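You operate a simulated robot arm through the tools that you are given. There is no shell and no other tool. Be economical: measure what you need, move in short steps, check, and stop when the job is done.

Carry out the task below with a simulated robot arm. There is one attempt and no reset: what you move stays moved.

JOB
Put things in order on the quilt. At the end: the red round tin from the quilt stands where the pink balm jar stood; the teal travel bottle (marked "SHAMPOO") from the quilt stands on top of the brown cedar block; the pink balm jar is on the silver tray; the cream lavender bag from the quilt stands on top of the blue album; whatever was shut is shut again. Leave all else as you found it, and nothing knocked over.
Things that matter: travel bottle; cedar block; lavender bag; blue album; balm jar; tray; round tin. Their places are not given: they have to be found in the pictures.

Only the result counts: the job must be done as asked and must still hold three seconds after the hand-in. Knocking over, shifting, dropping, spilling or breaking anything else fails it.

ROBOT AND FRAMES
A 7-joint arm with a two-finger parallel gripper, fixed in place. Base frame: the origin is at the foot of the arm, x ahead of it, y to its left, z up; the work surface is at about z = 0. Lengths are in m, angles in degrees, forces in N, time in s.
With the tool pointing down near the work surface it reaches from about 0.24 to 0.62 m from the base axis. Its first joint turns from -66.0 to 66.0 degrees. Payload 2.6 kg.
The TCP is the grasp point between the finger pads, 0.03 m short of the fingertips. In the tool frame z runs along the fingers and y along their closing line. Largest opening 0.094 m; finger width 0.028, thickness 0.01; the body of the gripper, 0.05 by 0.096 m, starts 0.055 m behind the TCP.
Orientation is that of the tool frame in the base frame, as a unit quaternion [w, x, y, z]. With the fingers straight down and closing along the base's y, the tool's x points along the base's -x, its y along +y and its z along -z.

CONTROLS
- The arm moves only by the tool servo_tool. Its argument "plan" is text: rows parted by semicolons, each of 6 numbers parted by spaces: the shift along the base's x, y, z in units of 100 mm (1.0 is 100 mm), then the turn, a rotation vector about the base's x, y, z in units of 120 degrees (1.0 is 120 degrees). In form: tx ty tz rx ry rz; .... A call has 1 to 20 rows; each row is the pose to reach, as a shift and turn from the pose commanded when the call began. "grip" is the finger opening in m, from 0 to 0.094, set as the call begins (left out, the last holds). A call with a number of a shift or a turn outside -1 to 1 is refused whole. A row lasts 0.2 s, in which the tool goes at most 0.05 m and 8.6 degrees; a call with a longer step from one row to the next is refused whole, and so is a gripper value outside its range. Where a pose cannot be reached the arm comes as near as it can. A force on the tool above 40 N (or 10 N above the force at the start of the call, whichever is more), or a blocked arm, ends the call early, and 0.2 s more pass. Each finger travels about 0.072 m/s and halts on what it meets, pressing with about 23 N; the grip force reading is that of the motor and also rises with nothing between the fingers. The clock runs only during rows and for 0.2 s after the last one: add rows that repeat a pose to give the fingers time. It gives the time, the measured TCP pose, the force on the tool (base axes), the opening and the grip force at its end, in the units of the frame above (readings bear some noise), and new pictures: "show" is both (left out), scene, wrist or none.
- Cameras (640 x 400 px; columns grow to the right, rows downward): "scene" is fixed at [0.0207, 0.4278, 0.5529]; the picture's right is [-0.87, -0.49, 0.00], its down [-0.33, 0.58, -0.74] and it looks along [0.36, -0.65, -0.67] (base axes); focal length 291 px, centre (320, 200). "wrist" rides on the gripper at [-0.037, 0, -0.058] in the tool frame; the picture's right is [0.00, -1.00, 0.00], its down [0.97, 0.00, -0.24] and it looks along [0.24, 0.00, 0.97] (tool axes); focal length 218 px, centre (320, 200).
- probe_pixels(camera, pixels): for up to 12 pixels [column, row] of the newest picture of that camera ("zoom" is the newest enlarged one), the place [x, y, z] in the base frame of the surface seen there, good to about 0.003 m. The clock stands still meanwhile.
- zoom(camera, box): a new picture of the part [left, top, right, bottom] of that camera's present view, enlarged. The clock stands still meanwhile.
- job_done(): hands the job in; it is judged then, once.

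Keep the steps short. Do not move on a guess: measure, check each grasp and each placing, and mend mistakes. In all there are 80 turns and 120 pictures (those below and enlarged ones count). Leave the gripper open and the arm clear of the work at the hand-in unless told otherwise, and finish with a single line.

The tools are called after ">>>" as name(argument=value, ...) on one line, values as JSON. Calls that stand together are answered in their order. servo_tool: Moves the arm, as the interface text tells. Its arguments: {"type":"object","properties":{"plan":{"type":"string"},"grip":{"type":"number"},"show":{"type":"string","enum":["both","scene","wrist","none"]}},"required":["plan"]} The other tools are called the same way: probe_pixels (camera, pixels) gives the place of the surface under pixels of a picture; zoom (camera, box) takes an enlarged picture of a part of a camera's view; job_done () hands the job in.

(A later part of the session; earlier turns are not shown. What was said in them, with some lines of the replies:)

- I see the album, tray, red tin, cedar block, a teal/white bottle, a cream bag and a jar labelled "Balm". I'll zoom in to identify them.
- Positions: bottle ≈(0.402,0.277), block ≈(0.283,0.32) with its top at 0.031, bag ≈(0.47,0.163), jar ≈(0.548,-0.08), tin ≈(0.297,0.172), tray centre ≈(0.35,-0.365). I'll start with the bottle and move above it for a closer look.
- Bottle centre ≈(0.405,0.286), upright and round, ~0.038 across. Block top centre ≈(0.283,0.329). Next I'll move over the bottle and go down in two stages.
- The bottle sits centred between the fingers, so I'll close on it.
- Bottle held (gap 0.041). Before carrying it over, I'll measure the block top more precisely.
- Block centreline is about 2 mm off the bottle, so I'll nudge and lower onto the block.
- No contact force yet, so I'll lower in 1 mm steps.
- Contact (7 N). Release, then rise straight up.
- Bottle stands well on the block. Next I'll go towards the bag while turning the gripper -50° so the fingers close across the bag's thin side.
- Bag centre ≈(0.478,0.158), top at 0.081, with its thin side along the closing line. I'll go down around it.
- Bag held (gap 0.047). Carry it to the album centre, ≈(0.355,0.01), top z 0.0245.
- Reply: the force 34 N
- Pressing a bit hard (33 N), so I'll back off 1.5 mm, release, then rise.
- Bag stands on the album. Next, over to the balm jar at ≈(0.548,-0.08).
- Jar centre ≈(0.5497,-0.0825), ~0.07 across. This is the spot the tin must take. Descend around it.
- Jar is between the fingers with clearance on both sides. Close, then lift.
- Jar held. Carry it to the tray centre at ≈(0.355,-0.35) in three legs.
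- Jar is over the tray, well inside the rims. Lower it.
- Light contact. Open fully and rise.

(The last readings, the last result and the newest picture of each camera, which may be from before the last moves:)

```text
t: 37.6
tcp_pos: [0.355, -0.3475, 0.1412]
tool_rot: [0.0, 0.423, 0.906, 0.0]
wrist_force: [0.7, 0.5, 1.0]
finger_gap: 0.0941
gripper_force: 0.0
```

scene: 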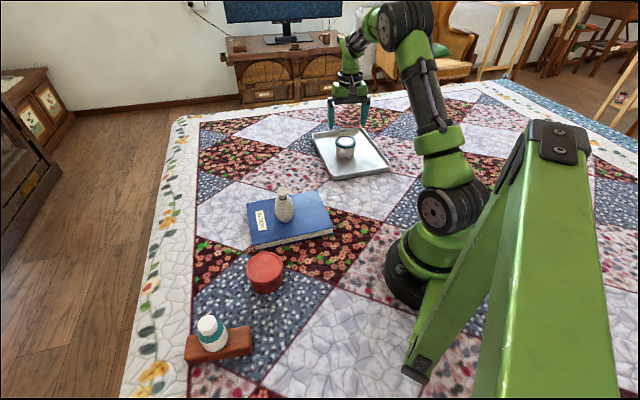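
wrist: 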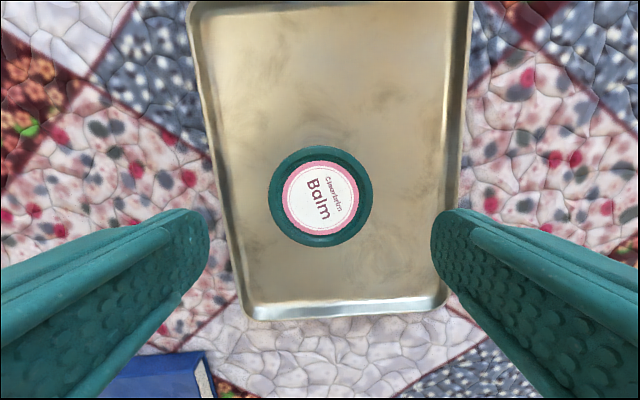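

Jar stands on the tray. Travel back high to the tin, turning the gripper back to straight on the way.

>>> servo_tool(plan="0 0.1 0.35 0 0 0.07; 0 0.2 0.7 0 0 0.14; 0 0.4 0.9 0 0 0.21; 0 0.6 1 0 0 0.28; 0 0.75 1 0 0 0.35; 0 0.9 1 0 0 0.417; 0 0.9 1 0 0 0.417", show="none")

>>> servo_tool(plan="0 0.4 0 0 0 0; 0 0.7 0 0 0 0; 0 1 0 0 0 0", show="none")

>>> servo_tool(plan="0 0.35 0 0 0 0; 0 0.7 0 0 0 0; 0 1 0 0 0 0", show="none")

>>> servo_tool(plan="0 0.35 0 0 0 0; 0 0.7 0 0 0 0; 0 1 0 0 0 0", show="none")

>>> servo_tool(plan="-0.2 0.35 0 0 0 0; -0.4 0.7 0 0 0 0; -0.58 1 0 0 0 0", show="none")

>>> servo_tool(plan="0 0.3 -0.2 0 0 0; 0 0.32 -0.5 0 0 0; 0 0.32 -0.5 0 0 0")

```text
t: 39.2
tcp_pos: [0.3542, -0.2594, 0.2431]
tool_rot: [0.0, -0.001, 1.0, 0.0]
wrist_force: [0.4, -1.1, -0.5]
finger_gap: 0.0939
gripper_force: 0.0
```

```text
t: 40.0
tcp_pos: [0.3545, -0.1566, 0.2449]
tool_rot: [0.0, 0.0, 1.0, 0.0]
wrist_force: [-0.1, 0.2, 0.3]
finger_gap: 0.094
gripper_force: 0.1
```

```text
t: 40.8
tcp_pos: [0.3556, -0.0564, 0.2427]
tool_rot: [-0.001, 0.0, 1.0, 0.0]
wrist_force: [-0.3, -0.2, -0.4]
finger_gap: 0.0941
gripper_force: 0.1
```

```text
t: 41.6
tcp_pos: [0.3562, 0.0418, 0.2419]
tool_rot: [0.0, 0.0, 1.0, 0.0]
wrist_force: [-0.4, 0.6, -0.5]
finger_gap: 0.0939
gripper_force: 0.1
```

```text
t: 42.4
tcp_pos: [0.2981, 0.1422, 0.2436]
tool_rot: [0.0, 0.0, 1.0, 0.0]
wrist_force: [0.2, -0.9, -0.7]
finger_gap: 0.0937
gripper_force: 0.0
```

```text
t: 43.2
tcp_pos: [0.2983, 0.1729, 0.1943]
tool_rot: [0.0, 0.0, 1.0, 0.0]
wrist_force: [-0.2, -0.8, 1.0]
finger_gap: 0.0943
gripper_force: 0.0
```

scene: 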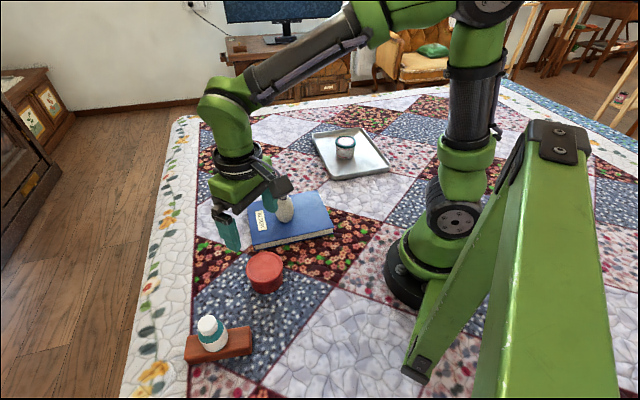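
wrist: 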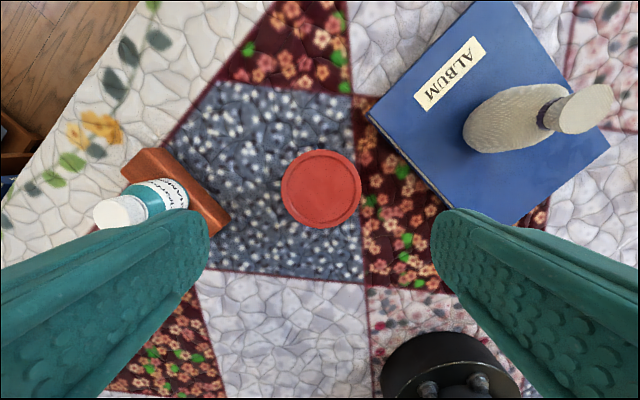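

>>> probe_pixels(camera="wrist", pixels=[[321, 189], [285, 189], [357, 189], [321, 154], [321, 224], [296, 164], [346, 214], [346, 164], [296, 214]])

```text
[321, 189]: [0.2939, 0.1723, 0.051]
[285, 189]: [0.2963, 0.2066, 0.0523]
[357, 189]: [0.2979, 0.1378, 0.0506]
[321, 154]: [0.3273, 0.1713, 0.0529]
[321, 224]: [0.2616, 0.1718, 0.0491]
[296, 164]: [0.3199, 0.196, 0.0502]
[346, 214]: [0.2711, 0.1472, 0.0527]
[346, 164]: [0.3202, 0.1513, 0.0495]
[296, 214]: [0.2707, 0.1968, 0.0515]
```

Tin centre ≈(0.2955,0.172), ~0.075 across. Descend around it.

>>> servo_tool(plan="-0.015 0 -0.3 0 0 0; -0.015 0 -0.6 0 0 0; -0.015 0 -0.9 0 0 0; -0.015 0 -0.9 0 0 0", show="wrist")

>>> servo_tool(plan="0 0 -0.2 0 0 0; 0 0 -0.4 0 0 0; 0 0 -0.64 0 0 0; 0 0 -0.64 0 0 0", show="wrist")

```text
t: 44.2
tcp_pos: [0.2967, 0.1715, 0.1016]
tool_rot: [0.0, 0.0, 1.0, 0.0]
wrist_force: [-0.1, -0.8, -0.1]
finger_gap: 0.0941
gripper_force: 0.0
```

wrist: 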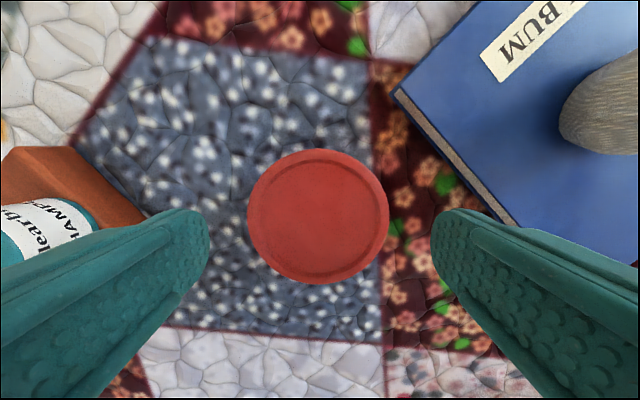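

```text
t: 45.2
tcp_pos: [0.2962, 0.1739, 0.0393]
tool_rot: [0.0, 0.0, 1.0, 0.0]
wrist_force: [-0.4, 0.0, 0.1]
finger_gap: 0.0942
gripper_force: 0.0
```

wrist: 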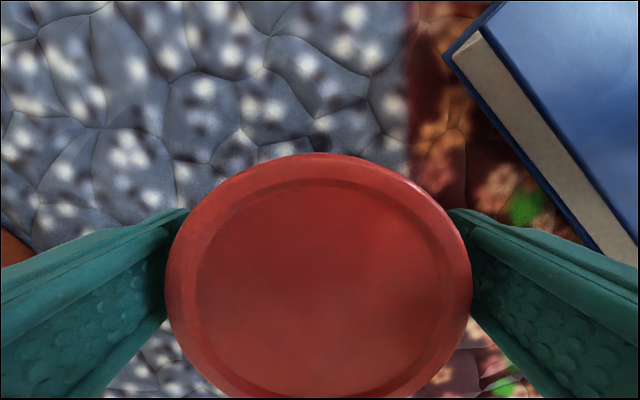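

>>> servo_tool(plan="0 0 0 0 0 0; 0 0 0 0 0 0; 0 0 0 0 0 0; 0 0 0 0 0 0", grip=0.05, show="none")

>>> servo_tool(plan="0 0 0.1 0 0 0; 0 0 0.3 0 0 0; 0 0 0.5 0 0 0; 0 0 0.5 0 0 0")

>>> zoom(camera="scene", box=[200, 220, 328, 300])

```text
t: 46.2
tcp_pos: [0.2959, 0.1736, 0.0369]
tool_rot: [0.0, 0.001, 1.0, 0.0]
wrist_force: [0.2, 0.6, -0.6]
finger_gap: 0.0776
gripper_force: 23.5
```

```text
t: 47.2
tcp_pos: [0.2957, 0.1734, 0.0898]
tool_rot: [0.001, 0.0, 1.0, 0.0]
wrist_force: [0.1, 0.0, -0.2]
finger_gap: 0.0777
gripper_force: 23.0
```

scene: 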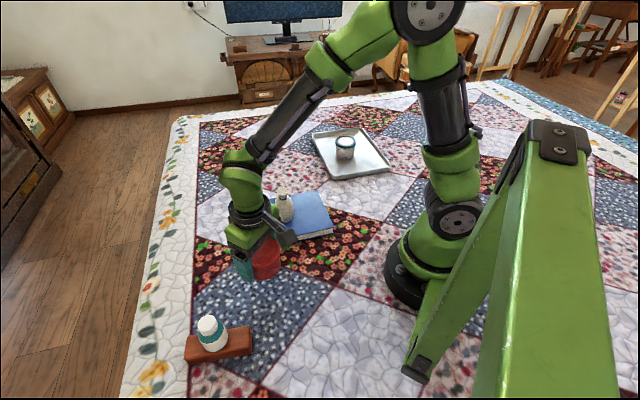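
wrist: 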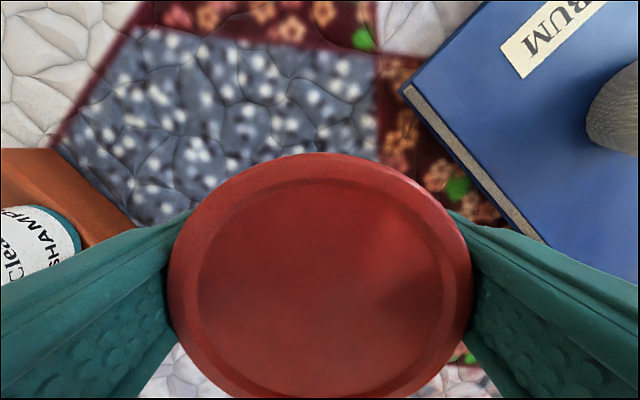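

```text
5.00 times, centred on (264, 260) of scene
```

zoom: 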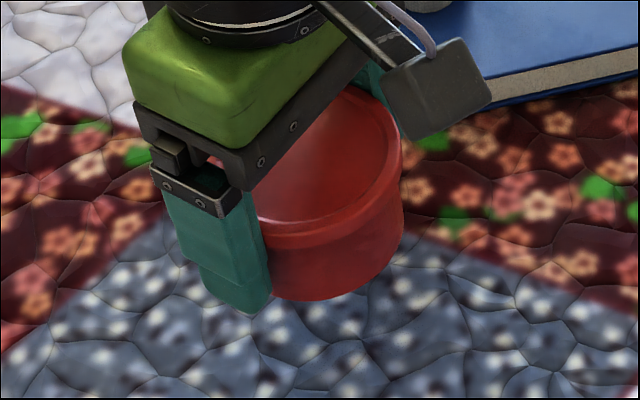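

Whole tin lifted (gap 0.078). Carry it high and around the bag to the jar's old spot.

>>> servo_tool(plan="0 0 0.4 0 0 0; 0.1 0 0.8 0 0 0; 0.4 0 1 0 0 0; 0.7 0 1 0 0 0", show="none")

>>> servo_tool(plan="0.35 -0.2 0 0 0 0; 0.7 -0.4 0 0 0 0; 1 -0.6 0 0 0 0", show="none")

>>> servo_tool(plan="0.28 -0.33 0 0 0 0; 0.56 -0.66 0 0 0 0; 0.842 -1 0 0 0 0", show="none")

>>> servo_tool(plan="0 -0.3 0 0 0 0; 0 -0.6 -0.2 0 0 0; 0 -0.945 -0.4 0 0 0; 0 -0.945 -0.8 0 0 0; 0 -0.945 -0.8 0 0 0")

```text
t: 48.2
tcp_pos: [0.3661, 0.1762, 0.1869]
tool_rot: [0.0, 0.0, 1.0, 0.001]
wrist_force: [0.9, -0.1, -0.4]
finger_gap: 0.0776
gripper_force: 23.0
```

```text
t: 49.0
tcp_pos: [0.4667, 0.1131, 0.1892]
tool_rot: [-0.001, 0.0, 1.0, 0.0]
wrist_force: [0.4, -0.6, -1.2]
finger_gap: 0.0778
gripper_force: 23.3
```

```text
t: 49.8
tcp_pos: [0.5495, 0.0145, 0.1871]
tool_rot: [0.0, 0.0, 1.0, 0.0]
wrist_force: [1.1, -0.7, -0.6]
finger_gap: 0.0776
gripper_force: 22.9
```

```text
t: 51.0
tcp_pos: [0.5518, -0.0807, 0.109]
tool_rot: [0.0, 0.0, 1.0, 0.0]
wrist_force: [0.3, 0.1, -1.2]
finger_gap: 0.0775
gripper_force: 23.0
```

scene: 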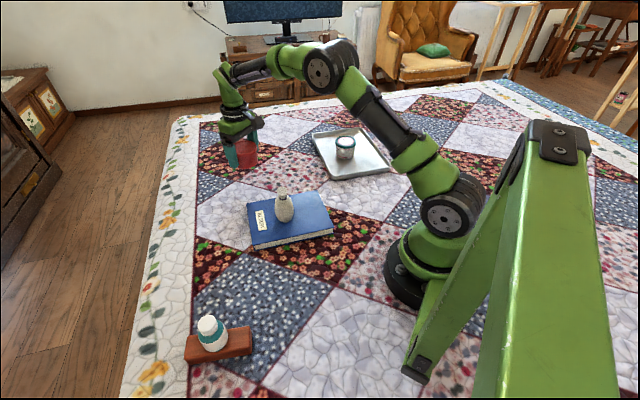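
wrist: 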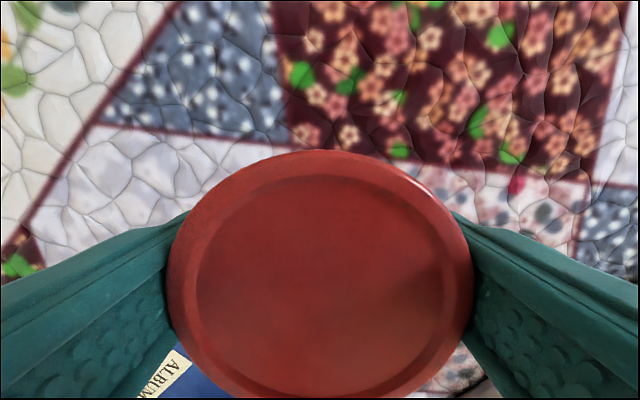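

Over the spot. Lower to just above the quilt, then in 1 mm steps.

>>> servo_tool(plan="0 0 -0.3 0 0 0; 0 0 -0.5 0 0 0; 0 0 -0.67 0 0 0; 0 0 -0.67 0 0 0", show="none")

>>> servo_tool(plan="0 0 -0.015 0 0 0; 0 0 -0.025 0 0 0; 0 0 -0.025 0 0 0", show="none")

```text
t: 52.0
tcp_pos: [0.5498, -0.0814, 0.0404]
tool_rot: [0.0, 0.0, 1.0, 0.001]
wrist_force: [0.6, 0.4, -1.2]
finger_gap: 0.0777
gripper_force: 23.0
```

```text
t: 52.8
tcp_pos: [0.551, -0.0821, 0.039]
tool_rot: [0.0, 0.0, 1.0, 0.0]
wrist_force: [0.7, 0.5, -0.9]
finger_gap: 0.0774
gripper_force: 22.6
```

>>> servo_tool(plan="0 0 -0.01 0 0 0; 0 0 -0.01 0 0 0", show="none")

```text
t: 53.4
tcp_pos: [0.5503, -0.0812, 0.0382]
tool_rot: [-0.001, 0.0, 1.0, 0.0]
wrist_force: [-0.1, 0.2, 1.2]
finger_gap: 0.0775
gripper_force: 22.7
```

Just touching. Release and rise.

>>> servo_tool(plan="0 0 -0.005 0 0 0; 0 0 -0.005 0 0 0; 0 0 -0.005 0 0 0; 0 0 0.2 0 0 0; 0 0 0.5 0 0 0; 0 0 1 0 0 0; 0 0 1 0 0 0", grip=0.094)

>>> servo_tool(plan="0 0.2 0.4 0 0 0; -0.2 0.5 0.8 0 0 0; -0.2 0.9 0.8 0 0 0; -0.2 0.9 0.8 0 0 0; -0.2 0.9 0.8 0 0 0; -0.2 0.9 0.8 0 0 0; -0.2 0.9 0.8 0 0 0")

>>> zoom(camera="scene", box=[160, 110, 420, 272])

>>> probe_pixels(camera="scene", pixels=[[247.5, 167], [238, 167], [258, 166.5]])

```text
t: 55.0
tcp_pos: [0.5508, -0.0793, 0.1372]
tool_rot: [0.001, -0.001, 1.0, 0.0]
wrist_force: [-0.5, 0.7, -0.3]
finger_gap: 0.094
gripper_force: 0.0
```

scene: 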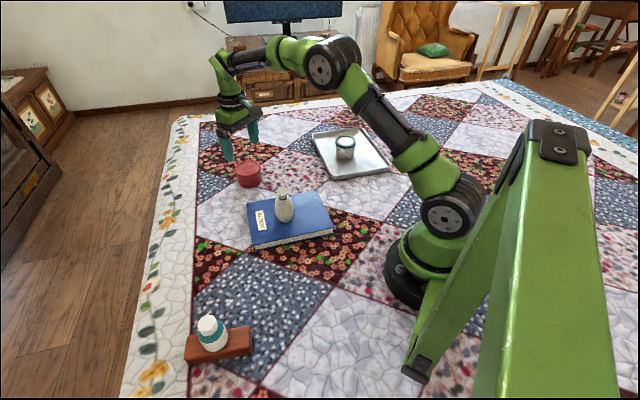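
wrist: 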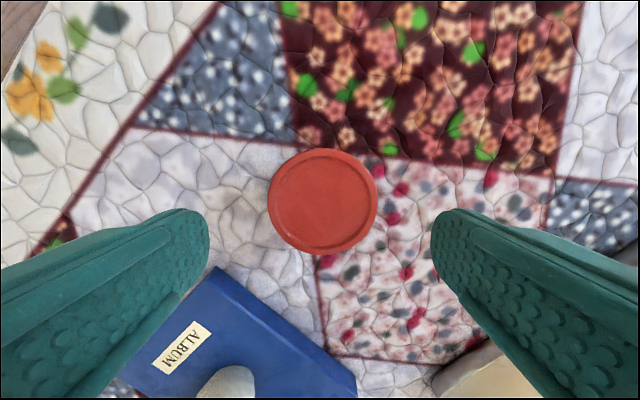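

```text
refused: row 2 steps farther than a row can; nothing moved
```

```text
2.46 times, centred on (290, 191) of scene
```

zoom: 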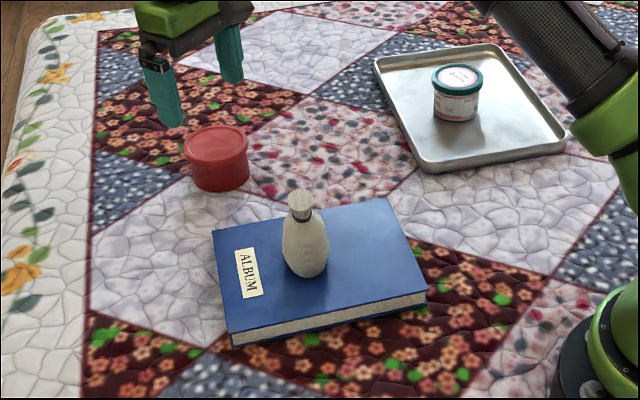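

```text
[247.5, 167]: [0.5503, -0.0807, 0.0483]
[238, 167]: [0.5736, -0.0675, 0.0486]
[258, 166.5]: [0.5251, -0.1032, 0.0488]
```

All placed. I'll raise the arm clear and take a final look.

>>> servo_tool(plan="0 0 0.4 0 0 0; 0 0.2 0.7 0 0 0; -0.2 0.5 0.8 0 0 0; -0.2 0.8 0.8 0 0 0; -0.2 0.8 0.8 0 0 0; -0.2 0.8 0.8 0 0 0")

```text
t: 56.4
tcp_pos: [0.5321, 0.0004, 0.2167]
tool_rot: [0.0, 0.0, 1.0, 0.0]
wrist_force: [0.2, 0.5, -0.5]
finger_gap: 0.0939
gripper_force: 0.1
```

scene: 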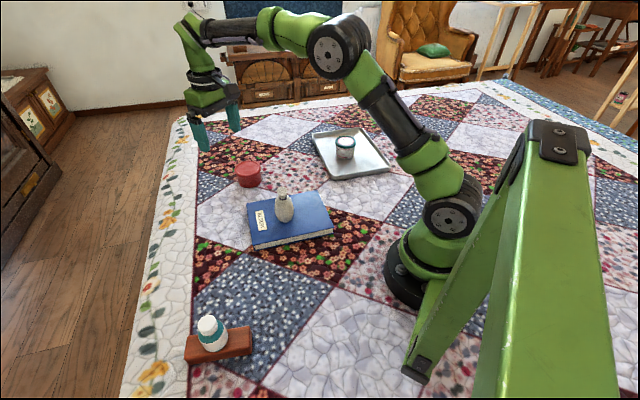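
wrist: 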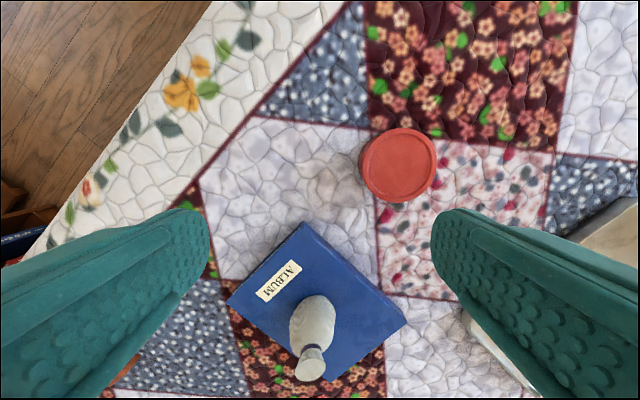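

Everything stands where asked, the gripper is open and the arm is clear, so I'll hand in.

>>> job_done()

```text
The job is handed in.
```

The job is handed in: the red tin stands on the balm jar's old spot, the shampoo bottle on the cedar block, the balm jar on the tray and the lavender bag on the album; nothing was opened or knocked over.
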